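You operate a simulated robot arm through the tools that you are given. There is no shell and no other tool. Be economical: measure what you need, move in short steps, check, and stop when the job is done.

You run a simulated robot arm. Do the job below in one go: nothing can be reset, and whatever is moved stays where it is left.

TASK
Put the small bracket on the blue solar panel on the top of the rework bench.

The check looks at the end state, three seconds after you hand in, the way a careful person would. Anything else that was tipped, shoved, dropped, spilled or broken makes it a failure.

THE ROBOT
A 7-joint arm with a two-finger parallel gripper, fixed in place. Base frame: the origin is at the foot of the arm, x ahead of it, y to its left, z up; the work surface is at about z = 0. Lengths are in m, angles in degrees, forces in N, time in s.
With the tool pointing down near the work surface it reaches from about 0.22 to 0.58 m from the base axis. Its first joint turns from -66.0 to 66.0 degrees. Payload 2.5 kg.
The TCP is the grasp point between the finger pads, 0.023 m short of the fingertips. In the tool frame z runs along the fingers and y along their closing line. Largest opening 0.094 m; finger width 0.038, thickness 0.01; the body of the gripper, 0.054 by 0.096 m, starts 0.039 m behind the TCP.
Orientation is told as [roll, pitch, yaw] about the base's x, y, z axes, in that order, counted from this pose: with the fingers straight down and closing along the base's y, the tool's x points along the base's -x, its y along +y and its z along -z.

THE INTERFACE
- The arm moves only by the tool arm_command. Its argument "plan" is a list of rows, each a list of 7 numbers: the finger opening in m, from 0 to 0.094, then the shift along the tool's x, y, z in m, then the turn, a rotation vector about the tool's x, y, z in degrees. In form: [[claw, tx, ty, tz, wx, wy, wz], ...]. A call has 1 to 10 rows; each row is the pose to reach, as a shift and turn from the pose commanded when the call began, along the tool's axes at that moment. A row lasts 0.2 s, in which the tool goes at most 0.05 m and 8.6 degrees; a call with a longer step from one row to the next is refused whole, and so is a gripper value outside its range. Where a pose cannot be reached the arm comes as near as it can. A force on the tool above 40 N (or 10 N above the force at the start of the call, whichever is more), or a blocked arm, ends the call early, and 0.2 s more pass. The fingers move at their own pace (about 0.108 m/s each) and stop on an object; they squeeze with about 31 N. The grip force told is the motor's: it shows also when the fingers shut on nothing. Time passes only in rows, and 0.2 s behind the last, so rows that repeat a pose let the fingers close. It gives the time, the measured TCP pose, the force on the tool (base axes), the opening and the grip force at its end, in the units of the frame above (readings bear some noise).
- Cameras (640 x 400 px; columns grow to the right, rows downward): "scene" is fixed at [0.1147, -0.4118, 0.5279]; the picture's right is [0.84, -0.55, 0.00], its down [-0.39, -0.60, -0.70] and it looks along [0.38, 0.59, -0.71] (base axes); focal length 258 px, centre (320, 200). "wrist" rides on the gripper at [0.086, 0.016, -0.074] in the tool frame; the picture's right is [-0.18, 0.98, 0.00], its down [-0.58, -0.11, -0.81] and it looks along [-0.79, -0.15, 0.59] (tool axes); focal length 243 px, centre (320, 200). There is no depth. A picture from a camera that has moved, and an enlarged one, comes with that camera's place and axes in the base frame and with its lens.
- snapshot(camera): a new picture of that camera. It takes no simulated time.
- zoom(camera, box): a new picture of the part [left, top, right, bottom] of that camera's present view, enlarged. It takes no simulated time.
- hand_in(): hands the job in; it is judged then, once.

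Go step by step. Nothing tells you positions but the pictures and the camera data: compare them with the known pose of the tool, close in by small moves and look again before you grip or let go. The budget is 90 turns and 36 pictures, counting those below and the enlarged ones. Unless the task says otherwise, let go and move clear before handing in, and close with one line.

The tools are called after "Call:" by a JSON object that holds its "fn" and its "kwargs". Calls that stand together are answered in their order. arm_command: Moves the arm, as the interface text tells. Its arguments: {"type":"object","properties":{"plan":{"type":"array","items":{"type":"array","items":{"type":"number"}}}},"required":["plan"]} The other tools are called the same way: snapshot (camera) takes a picture; zoom (camera, box) takes an enlarged picture of a part of a camera's view; hand_in () hands the job in.

At the start:

```text
t: 0.0
eef_pos: [0.4161, 0.1978, 0.2684]
ee_rot: [0.0, 0.1, 0.0]
force: [-0.7, -0.1, 0.3]
finger_gap: 0.0939
grasp_force: 0.1
```

scene: 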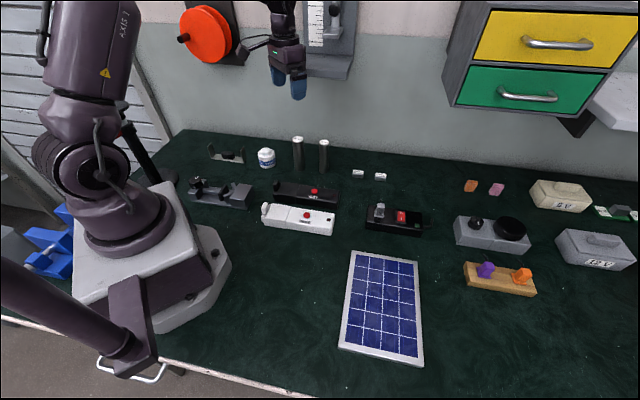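
wrist: 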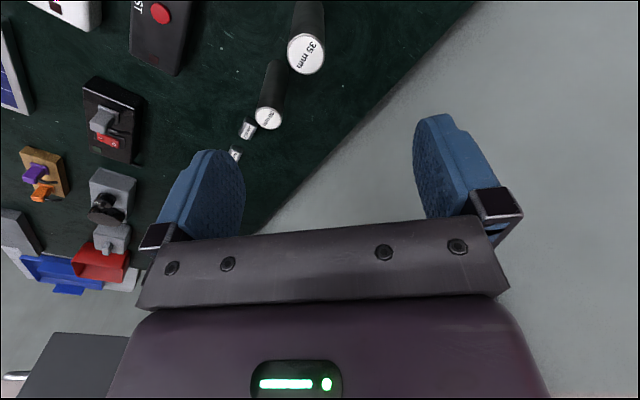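

I see a bench with a solar panel at the front and several small items behind it. I'll enlarge parts of the view to find the bracket.

Call:
{"fn": "zoom", "kwargs": {"camera": "scene", "box": [170, 120, 400, 264]}}

Call:
{"fn": "zoom", "kwargs": {"camera": "scene", "box": [320, 230, 550, 374]}}

Call:
{"fn": "zoom", "kwargs": {"camera": "scene", "box": [430, 150, 640, 281]}}

```text
2.78 times, centred on (285, 192) of scene
camera zoom: at [0.1147, -0.4118, 0.5279], right [0.84, -0.55, 0.0], down [-0.39, -0.6, -0.7], along [0.38, 0.59, -0.71], focal length 715 px, centre (417, 222)
```

zoom: 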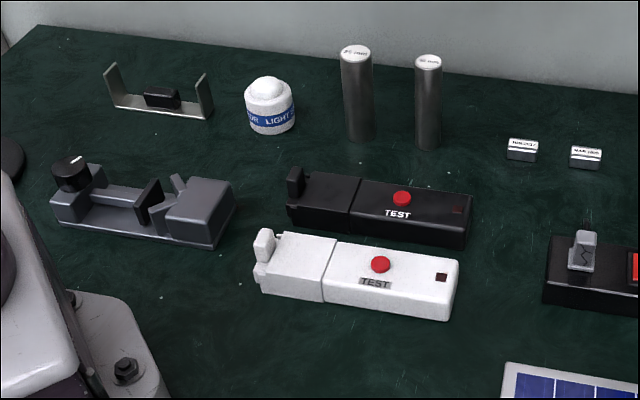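

```text
2.78 times, centred on (435, 302) of scene
camera zoom: at [0.1147, -0.4118, 0.5279], right [0.84, -0.55, 0.0], down [-0.39, -0.6, -0.7], along [0.38, 0.59, -0.71], focal length 715 px, centre (1, -83)
```

zoom: 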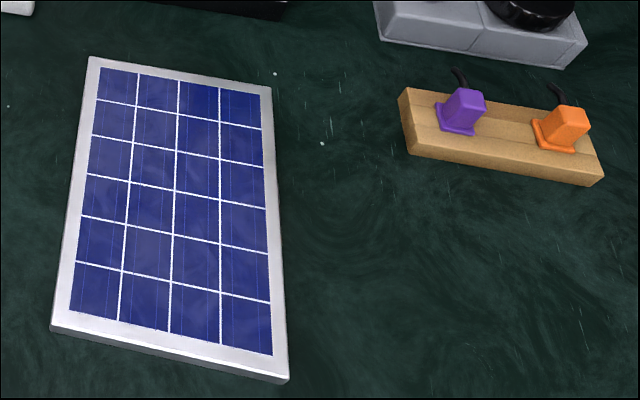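

```text
3.05 times, centred on (535, 216) of scene
camera zoom: at [0.1147, -0.4118, 0.5279], right [0.84, -0.55, 0.0], down [-0.39, -0.6, -0.7], along [0.38, 0.59, -0.71], focal length 785 px, centre (-335, 153)
```

zoom: 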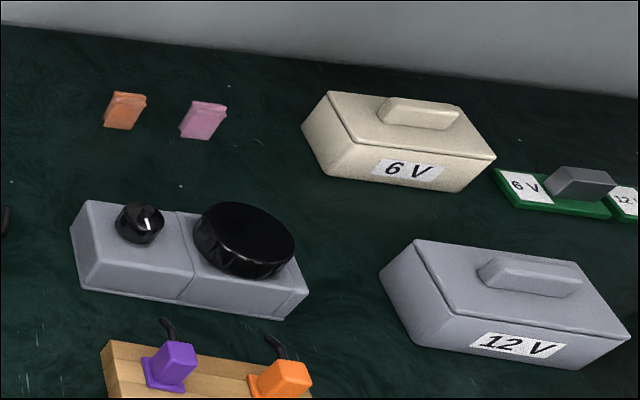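

The U-shaped bracket with a black block in its middle is at about (0.24, 0.375). It is about 0.126 m long and lies at roughly -43°. The panel is centred near (0.34, -0.29). I'll move above the bracket, staying high, with the fingers closing across it.

Call:
{"fn": "arm_command", "kwargs": {"plan": [[0.094, 0.029, 0.029, 0.005, 0, 0, 7.1], [0.094, 0.058, 0.058, 0.01, 0, 0, 14.2], [0.094, 0.087, 0.087, 0.015, 0, 0, 21.3], [0.094, 0.116, 0.116, 0.025, 0, 0, 28.4], [0.094, 0.146, 0.146, 0.045, 0, 0, 35.5], [0.094, 0.177, 0.177, 0.068, 0, 0, 43], [0.094, 0.177, 0.177, 0.1, 0, 0, 43], [0.094, 0.177, 0.177, 0.128, 0, 0, 43]]}}

Call:
{"fn": "snapshot", "kwargs": {"camera": "wrist"}}

Call:
{"fn": "snapshot", "kwargs": {"camera": "scene"}}

```text
t: 1.8
eef_pos: [0.2393, 0.3759, 0.1409]
ee_rot: [0.1, 0.1, -42.9]
force: [-0.4, -0.3, 0.5]
finger_gap: 0.0941
grasp_force: 0.1
```

```text
30 pictures are left
camera wrist: at [0.1864, 0.4445, 0.2143], right [0.81, 0.59, 0.0], down [0.35, -0.48, 0.81], along [0.48, -0.65, -0.59], focal length 243 px, centre (320, 200)
```

wrist: 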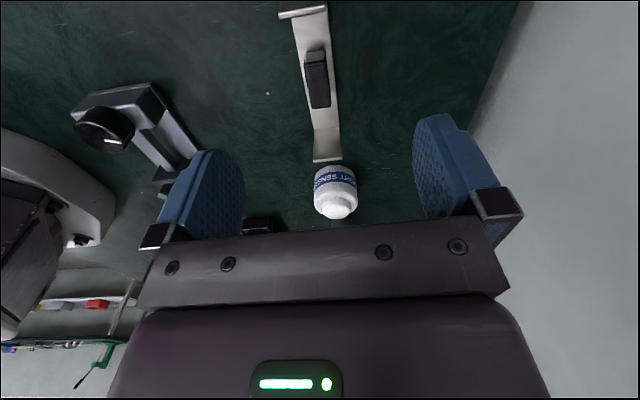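

```text
29 pictures are left
```

scene: 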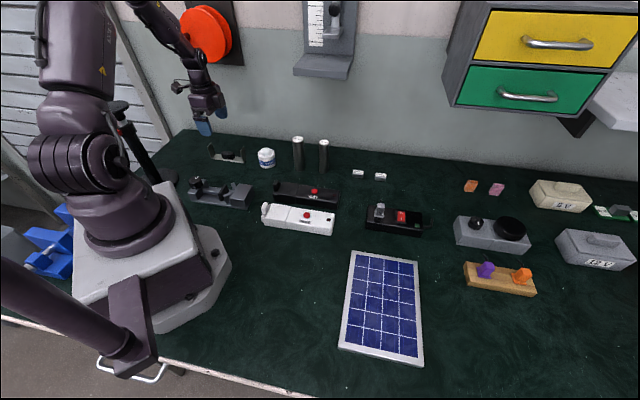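

The bracket is clear below the wrist, with the black block in the middle of its base. I'll enlarge it to measure the block.

Call:
{"fn": "zoom", "kwargs": {"camera": "wrist", "box": [208, 0, 432, 140]}}

```text
2.86 times, centred on (320, 70) of wrist
camera zoom: at [0.1864, 0.4445, 0.2143], right [0.81, 0.59, 0.0], down [0.35, -0.48, 0.81], along [0.48, -0.65, -0.59], focal length 693 px, centre (320, 571)
```

zoom: 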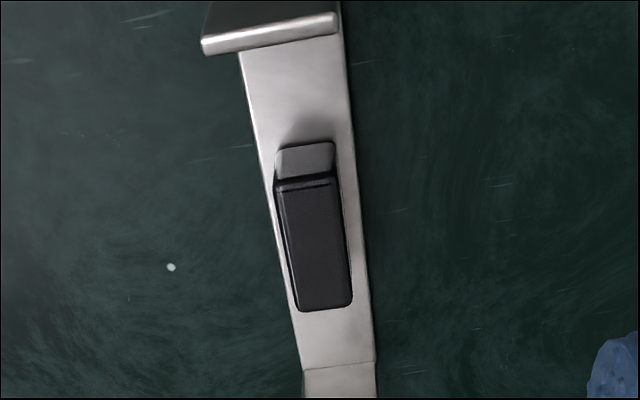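

The block is about 0.037 × 0.017 m and 0.02 m tall. Its centre is near (0.249, 0.358) and it lies at -45.5°. I'll centre on it, come partway down and look again.

Call:
{"fn": "arm_command", "kwargs": {"plan": [[0.094, -0.0193, -0.0065, 0.02, 0, 0, 2.5], [0.094, -0.0193, -0.0065, 0.05, 0, 0, 2.5], [0.094, -0.0193, -0.0065, 0.08, 0, 0, 2.5]]}}

Call:
{"fn": "snapshot", "kwargs": {"camera": "wrist"}}

Call:
{"fn": "zoom", "kwargs": {"camera": "scene", "box": [170, 100, 298, 180]}}

```text
t: 2.6
eef_pos: [0.2493, 0.3586, 0.0627]
ee_rot: [0.1, 0.0, -45.6]
force: [0.1, -0.1, -1.3]
finger_gap: 0.0942
grasp_force: 0.0
```

```text
27 pictures are left
camera wrist: at [0.1998, 0.4294, 0.1353], right [0.83, 0.56, 0.0], down [0.33, -0.49, 0.81], along [0.45, -0.67, -0.59], focal length 243 px, centre (320, 200)
```

wrist: 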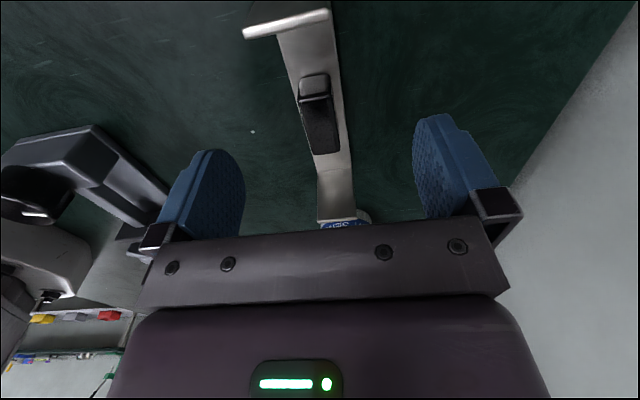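

```text
5.00 times, centred on (234, 140) of scene
camera zoom: at [0.1147, -0.4118, 0.5279], right [0.84, -0.55, 0.0], down [-0.39, -0.6, -0.7], along [0.38, 0.59, -0.71], focal length 1288 px, centre (750, 500)
```

zoom: 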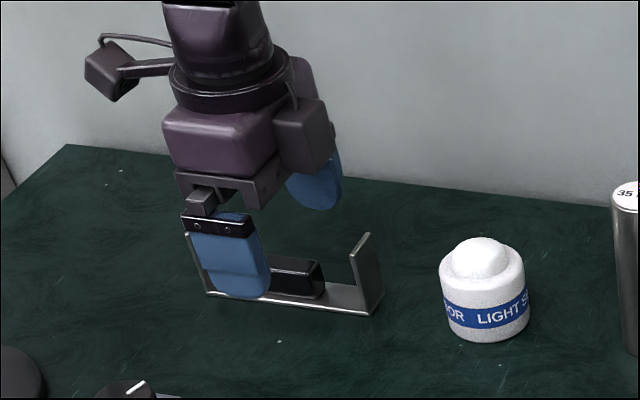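

The fingers straddle the block and are centred on it, at (0.248, 0.359). I'll come down so the tips sit just above the base plate, then close.

Call:
{"fn": "arm_command", "kwargs": {"plan": [[0.094, 0, 0, 0.015, 0, 0, 0.8], [0.094, 0, 0, 0.027, 0, 0, 1.0], [0.094, 0, 0, 0.0325, 0, 0, 1.0], [0.05, 0, 0, 0.0325, 0, 0, 1.0], [0.03, 0, 0, 0.0325, 0, 0, 1.0]]}}

Call:
{"fn": "zoom", "kwargs": {"camera": "scene", "box": [170, 100, 298, 180]}}

Call:
{"fn": "snapshot", "kwargs": {"camera": "wrist"}}

```text
t: 3.8
eef_pos: [0.2478, 0.3573, 0.0289]
ee_rot: [-0.1, 0.1, -46.4]
force: [-0.1, 0.3, 0.2]
finger_gap: 0.0298
grasp_force: 0.0
```

```text
5.00 times, centred on (234, 140) of scene
camera zoom: at [0.1147, -0.4118, 0.5279], right [0.84, -0.55, 0.0], down [-0.39, -0.6, -0.7], along [0.38, 0.59, -0.71], focal length 1288 px, centre (750, 500)
```

zoom: 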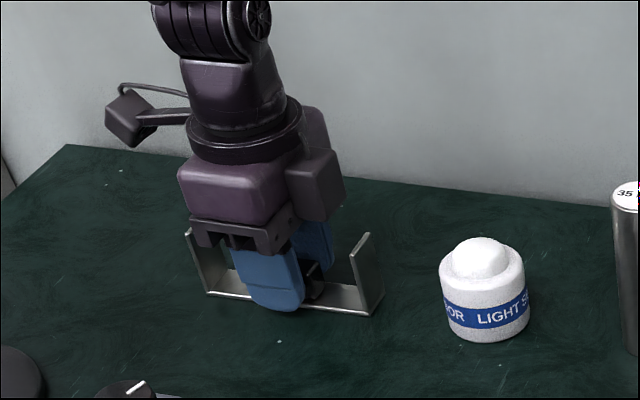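

```text
24 pictures are left
camera wrist: at [0.2004, 0.4296, 0.1025], right [0.84, 0.54, 0.0], down [0.32, -0.5, 0.81], along [0.44, -0.68, -0.59], focal length 243 px, centre (320, 200)
```

wrist: 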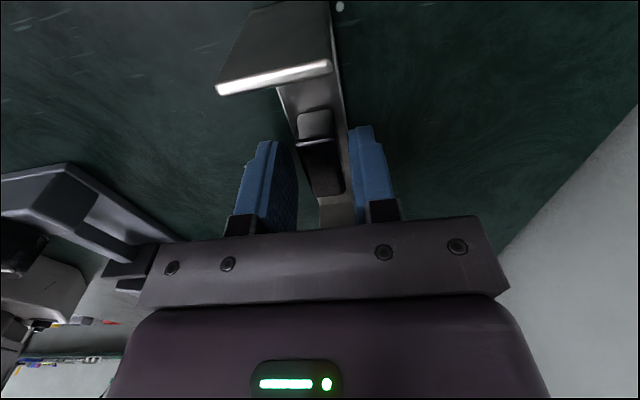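

The fingers are over the plate on either side of the block. Closing now.

Call:
{"fn": "arm_command", "kwargs": {"plan": [[0.01, 0, 0, 0, 0, 0, 0], [0.0, 0, 0, 0, 0, 0, 0], [0.0, 0, 0, 0, 0, 0, 0]]}}

```text
t: 4.6
eef_pos: [0.2476, 0.3579, 0.0296]
ee_rot: [0.0, 0.0, -46.5]
force: [1.2, 0.1, 0.7]
finger_gap: 0.0177
grasp_force: 31.4
```

The grip holds on the block at 0.0177 m opening. I'll lift a little and check that the bracket comes up with it.

Call:
{"fn": "arm_command", "kwargs": {"plan": [[0.0, 0, 0, -0.02, 0, 0, 0], [0.0, 0, 0, -0.05, 0, 0, 0], [0.0, 0, 0, -0.09, 0, 0, 0], [0.0, 0, 0, -0.135, 0, 0, 0], [0.0, 0, 0, -0.18, 0, 0, 0], [0.0, 0, 0, -0.22, 0, 0, 0]]}}

Call:
{"fn": "snapshot", "kwargs": {"camera": "scene"}}

Call:
{"fn": "snapshot", "kwargs": {"camera": "wrist"}}

```text
t: 6.0
eef_pos: [0.2486, 0.3547, 0.2488]
ee_rot: [-0.2, 0.0, -46.6]
force: [-0.1, -0.6, -1.3]
finger_gap: 0.0177
grasp_force: 30.9
```

```text
23 pictures are left
```

scene: 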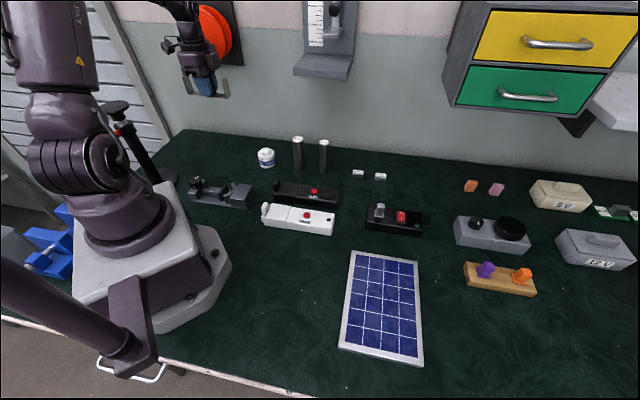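

```text
22 pictures are left
camera wrist: at [0.2006, 0.4289, 0.3215], right [0.84, 0.54, 0.0], down [0.32, -0.5, 0.81], along [0.44, -0.68, -0.59], focal length 243 px, centre (320, 200)
```

wrist: 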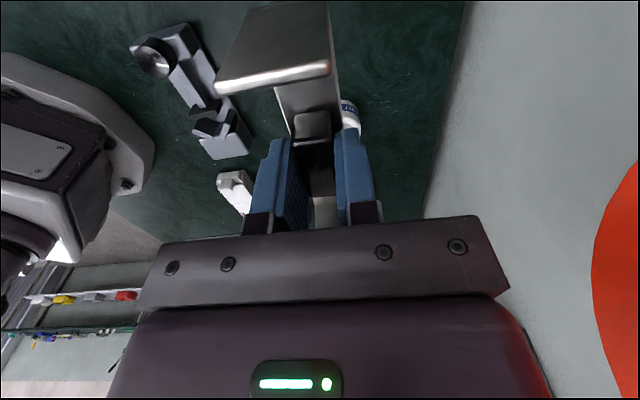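

The bracket is held and level. I'll swing it along an arc at z ≈ 0.25 toward the panel, turning it with the arm.

Call:
{"fn": "arm_command", "kwargs": {"plan": [[0, -0.0436, 0.0096, 0, 0, 0, 5.6], [0, -0.0895, 0.0116, 0, 0, 0, 11.2], [0, -0.1348, 0.0085, 0, 0, 0, 16.8], [0, -0.1795, 0.0018, 0, 0, 0, 22.4], [0, -0.2236, -0.0097, 0, 0, 0, 28.0], [0, -0.2661, -0.0266, 0, 0, 0, 33.6], [0, -0.3067, -0.0471, 0, 0, 0, 39.2], [0, -0.3448, -0.0723, 0, 0, 0, 44.8]]}}

```text
t: 7.3
eef_pos: [0.3931, 0.1842, 0.2477]
ee_rot: [-0.8, 0.4, -75.1]
force: [-2.7, -3.4, 0.7]
finger_gap: 0.0176
grasp_force: 31.1
stopped in row 6: the force on the tool passed its limit (the readings are from after the stop); the commanded pose is now the measured one
```

The call stopped early on a force reading near (0.393, 0.184). I'll look before moving on.

Call:
{"fn": "snapshot", "kwargs": {"camera": "scene"}}

Call:
{"fn": "snapshot", "kwargs": {"camera": "wrist"}}

```text
21 pictures are left
```

scene: 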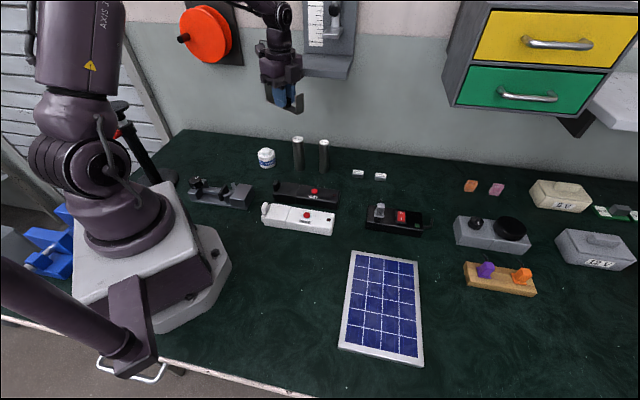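

```text
20 pictures are left
camera wrist: at [0.3883, 0.2696, 0.3207], right [1.0, 0.08, -0.01], down [0.06, -0.59, 0.8], along [0.05, -0.8, -0.59], focal length 243 px, centre (320, 200)
```

wrist: 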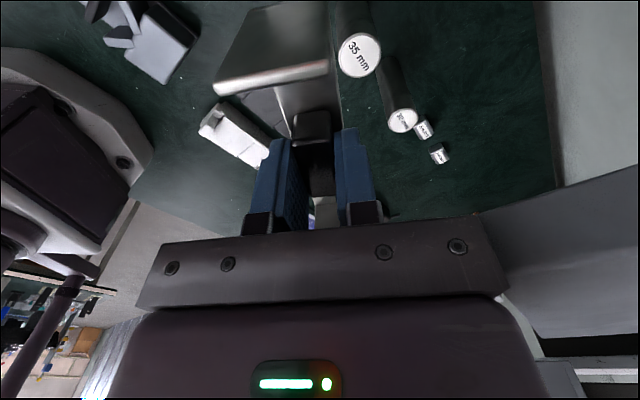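

The wall runs diagonally here, and the gauge stand on it sticks out near the gripper at this height, so I probably touched it. I'll pull straight back toward the base and then inspect the stand.

Call:
{"fn": "arm_command", "kwargs": {"plan": [[0, -0.005, -0.02, 0, 0, 0, 0], [0, -0.012, -0.045, 0, 0, 0, 0], [0, -0.02, -0.075, 0, 0, 0, 0], [0, -0.03, -0.095, 0, 0, 0, 0]]}}

Call:
{"fn": "zoom", "kwargs": {"camera": "scene", "box": [200, 0, 400, 125]}}

Call:
{"fn": "snapshot", "kwargs": {"camera": "wrist"}}

```text
t: 8.3
eef_pos: [0.3106, 0.1296, 0.249]
ee_rot: [-0.6, 0.4, -75.0]
force: [-0.1, -0.3, -1.3]
finger_gap: 0.0175
grasp_force: 30.8
```

```text
3.20 times, centred on (300, 62) of scene
camera zoom: at [0.1147, -0.4118, 0.5279], right [0.84, -0.55, 0.0], down [-0.39, -0.6, -0.7], along [0.38, 0.59, -0.71], focal length 824 px, centre (384, 640)
```

zoom: 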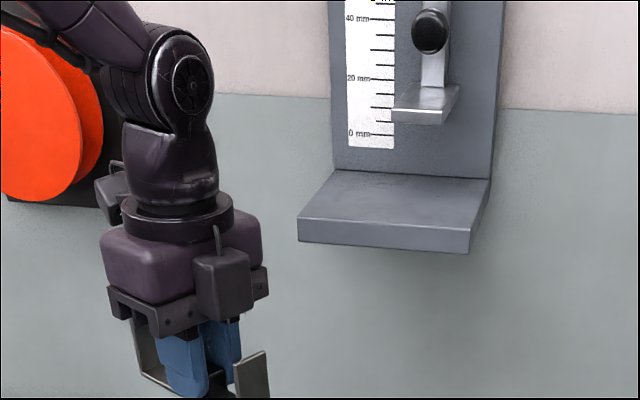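

```text
18 pictures are left
camera wrist: at [0.3046, 0.2154, 0.3219], right [1.0, 0.08, -0.01], down [0.06, -0.59, 0.8], along [0.05, -0.8, -0.59], focal length 243 px, centre (320, 200)
```

wrist: 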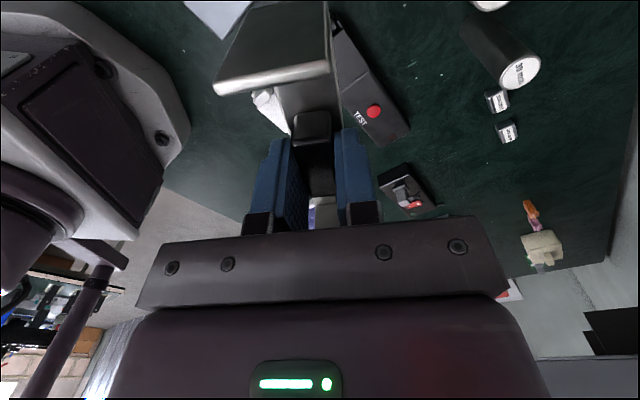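

The stand looks unmoved and the bracket is still firmly held. Next I'll go straight across at this smaller radius to above the panel, turning a further 61°.

Call:
{"fn": "arm_command", "kwargs": {"plan": [[0, -0.0417, -0.0079, 0, 0, 0, 6.1], [0, -0.0833, -0.0157, 0, 0, 0, 12.2], [0, -0.125, -0.0236, 0, 0, 0, 18.3], [0, -0.1666, -0.0315, 0, 0, 0, 24.4], [0, -0.2083, -0.0394, 0, 0, 0, 30.5], [0, -0.25, -0.0472, 0, 0, 0, 36.6], [0, -0.2916, -0.0551, 0, 0, 0, 42.7], [0, -0.3333, -0.063, 0, 0, 0, 48.8], [0, -0.3749, -0.0708, 0, 0, 0, 54.9], [0, -0.4166, -0.0787, 0, 0, 0, 61]]}}

Call:
{"fn": "snapshot", "kwargs": {"camera": "scene"}}

Call:
{"fn": "snapshot", "kwargs": {"camera": "wrist"}}

```text
t: 10.5
eef_pos: [0.3418, -0.2932, 0.2457]
ee_rot: [-0.7, -0.4, -136.0]
force: [-0.2, 0.6, -2.1]
finger_gap: 0.0173
grasp_force: 31.1
```

```text
17 pictures are left
```

scene: 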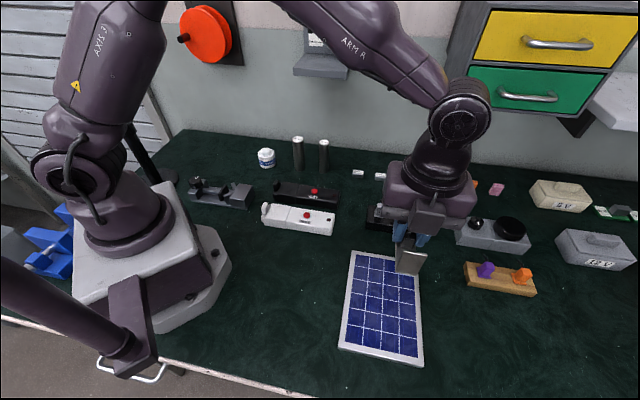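

```text
16 pictures are left
camera wrist: at [0.4169, -0.2464, 0.3183], right [0.55, -0.84, -0.01], down [-0.48, -0.33, 0.81], along [-0.68, -0.44, -0.58], focal length 243 px, centre (320, 200)
```

wrist: 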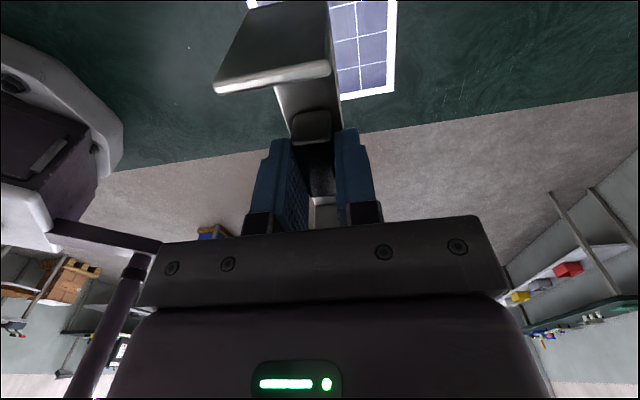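

The far panel corner in the wrist view agrees with my estimate, so the bracket is over the panel's middle. I'll lower most of the way and check again.

Call:
{"fn": "arm_command", "kwargs": {"plan": [[0, 0, 0, 0.04, 0, 0, 0], [0, 0, 0, 0.08, 0, 0, 0], [0, 0, 0, 0.12, 0, 0, 0], [0, 0, 0, 0.15, 0, 0, 0], [0, 0, 0, 0.17, 0, 0, 0]]}}

Call:
{"fn": "zoom", "kwargs": {"camera": "scene", "box": [290, 220, 482, 340]}}

Call:
{"fn": "snapshot", "kwargs": {"camera": "scene"}}

```text
t: 11.7
eef_pos: [0.3389, -0.2925, 0.0766]
ee_rot: [-0.6, -0.5, -136.0]
force: [0.3, 0.4, -1.0]
finger_gap: 0.0177
grasp_force: 31.2
```

```text
3.33 times, centred on (386, 280) of scene
camera zoom: at [0.1147, -0.4118, 0.5278], right [0.84, -0.55, 0.0], down [-0.39, -0.6, -0.7], along [0.38, 0.59, -0.71], focal length 858 px, centre (100, -67)
```

zoom: 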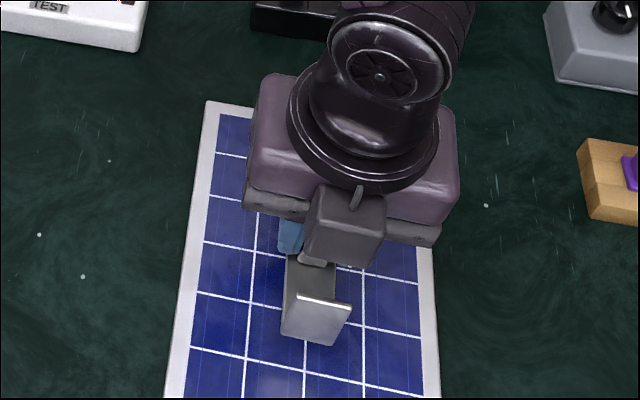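

```text
14 pictures are left
```

scene: 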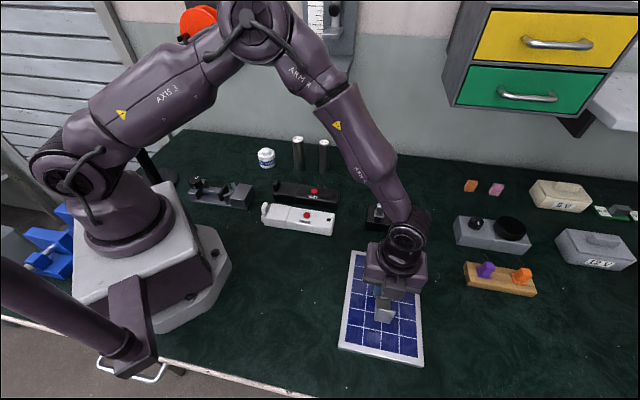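

The bracket is centred over the panel and aligned with its long side. I'll lower it in small steps until it touches.

Call:
{"fn": "arm_command", "kwargs": {"plan": [[0, 0, 0, 0.012, 0, 0, 0], [0, 0, 0, 0.02, 0, 0, 0], [0, 0, 0, 0.024, 0, 0, 0], [0, 0, 0, 0.027, 0, 0, 0], [0, 0, 0, 0.027, 0, 0, 0]]}}

Call:
{"fn": "zoom", "kwargs": {"camera": "scene", "box": [340, 260, 436, 320]}}

```text
t: 12.9
eef_pos: [0.3406, -0.2925, 0.0491]
ee_rot: [-0.7, -0.4, -136.0]
force: [-0.2, 0.0, -0.9]
finger_gap: 0.0175
grasp_force: 30.6
```

```text
6.67 times, centred on (388, 290) of scene
camera zoom: at [0.1147, -0.4118, 0.5278], right [0.84, -0.55, 0.0], down [-0.39, -0.6, -0.7], along [0.38, 0.59, -0.71], focal length 1717 px, centre (-133, -400)
```

zoom: 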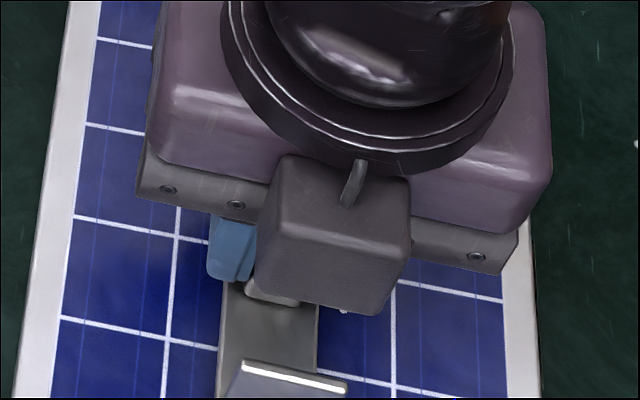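

There is no contact yet, so I'll go a bit lower.

Call:
{"fn": "arm_command", "kwargs": {"plan": [[0, 0, 0, 0.002, 0.6, 0.3, 0], [0, 0, 0, 0.004, 0.6, 0.3, 0], [0, 0, 0, 0.004, 0.6, 0.3, 0]]}}

```text
t: 13.7
eef_pos: [0.3402, -0.2918, 0.045]
ee_rot: [-1.4, 0.0, -136.0]
force: [-0.4, 0.9, -0.7]
finger_gap: 0.0176
grasp_force: 31.0
```

Still no contact, and my small tilt correction went the wrong way in roll. I'll fix that and continue down.

Call:
{"fn": "arm_command", "kwargs": {"plan": [[0, 0, 0, 0.0, -1.3, 0, 0], [0, 0, 0, 0.002, -1.3, 0, 0], [0, 0, 0, 0.002, -1.3, 0, 0]]}}

```text
t: 14.5
eef_pos: [0.3396, -0.2927, 0.0439]
ee_rot: [0.0, -0.2, -136.1]
force: [-6.2, 6.6, 26.3]
finger_gap: 0.0177
grasp_force: 30.9
```

Contact is made at z ≈ 0.044 with 26 N. I'll ease off by about 1 mm and check the load.

Call:
{"fn": "arm_command", "kwargs": {"plan": [[0, 0, 0, -0.001, 0, 0, 0], [0, 0, 0, -0.001, 0, 0, 0]]}}

```text
t: 15.1
eef_pos: [0.34, -0.2925, 0.0456]
ee_rot: [0.1, -0.1, -136.0]
force: [0.2, 0.6, 16.2]
finger_gap: 0.0176
grasp_force: 31.2
```

The bracket is resting on the panel with a light load. I'll open the fingers, leaving them where they are.

Call:
{"fn": "arm_command", "kwargs": {"plan": [[0.03, 0, 0, -0.0005, 0, 0, 0], [0.04, 0, 0, -0.0005, 0, 0, 0], [0.045, 0, 0, -0.0005, 0, 0, 0]]}}

Call:
{"fn": "snapshot", "kwargs": {"camera": "wrist"}}

```text
t: 15.9
eef_pos: [0.3386, -0.2914, 0.0446]
ee_rot: [0.0, -0.2, -136.0]
force: [0.0, 0.1, -0.2]
finger_gap: 0.0448
grasp_force: 0.0
```

```text
12 pictures are left
camera wrist: at [0.4128, -0.2443, 0.1179], right [0.55, -0.83, 0.0], down [-0.49, -0.32, 0.81], along [-0.67, -0.44, -0.59], focal length 243 px, centre (320, 200)
```

wrist: 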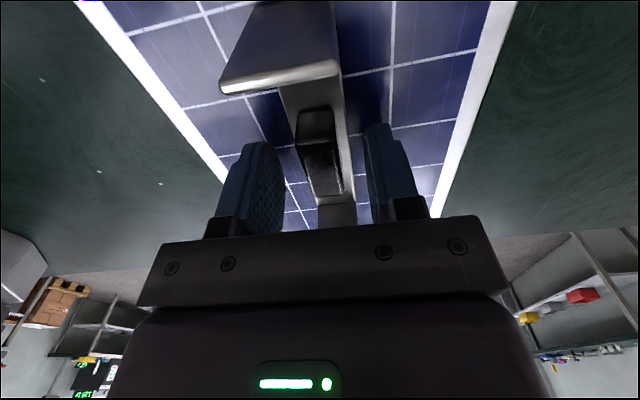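

The bracket is released and sitting on the panel, with the fingers clear on both sides. I'll raise the arm straight up and check the result.

Call:
{"fn": "arm_command", "kwargs": {"plan": [[0.045, 0, 0, -0.015, 0, 0, 0], [0.045, 0, 0, -0.04, 0, 0, 0], [0.045, 0, 0, -0.08, 0, 0, 0], [0.045, 0, 0, -0.12, 0, 0, 0], [0.045, 0, 0, -0.16, 0, 0, 0], [0.045, 0.02, 0, -0.2, 0, 0, 0], [0.045, 0.06, 0, -0.22, 0, 0, 0]]}}

Call:
{"fn": "snapshot", "kwargs": {"camera": "scene"}}

Call:
{"fn": "zoom", "kwargs": {"camera": "scene", "box": [310, 235, 470, 335]}}

```text
t: 17.5
eef_pos: [0.3827, -0.2501, 0.2665]
ee_rot: [0.1, -0.1, -136.0]
force: [-1.0, -0.1, -0.5]
finger_gap: 0.045
grasp_force: 0.1
```

```text
11 pictures are left
```

scene: 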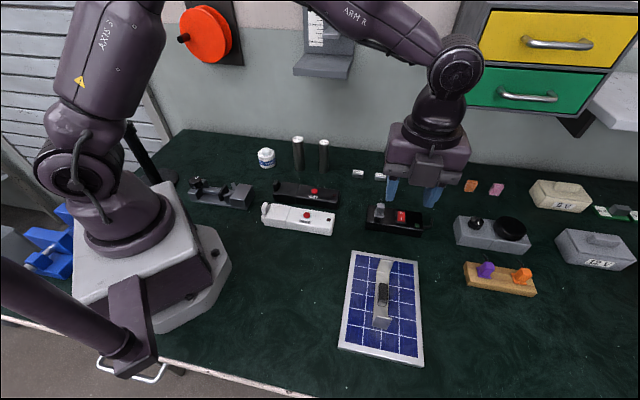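

```text
4.00 times, centred on (390, 285) of scene
camera zoom: at [0.1146, -0.4119, 0.5279], right [0.84, -0.55, 0.0], down [-0.39, -0.6, -0.7], along [0.38, 0.59, -0.71], focal length 1030 px, centre (40, -140)
```

zoom: 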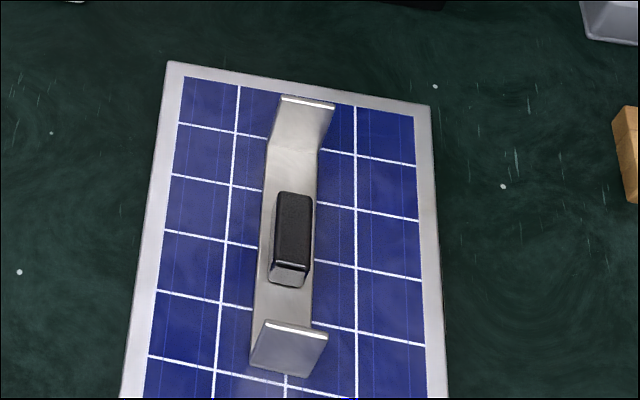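

The bracket sits flat and upright near the middle of the panel, the arm is clear, and nothing else looks moved. I'm handing in.

Call:
{"fn": "hand_in", "kwargs": {}}

```text
The job is handed in.
```

The small bracket is now flat and upright near the middle of the blue solar panel. On the way, a force stop ended one move, probably a light touch on the wall gauge stand. Nothing looks moved in the pictures afterwards.
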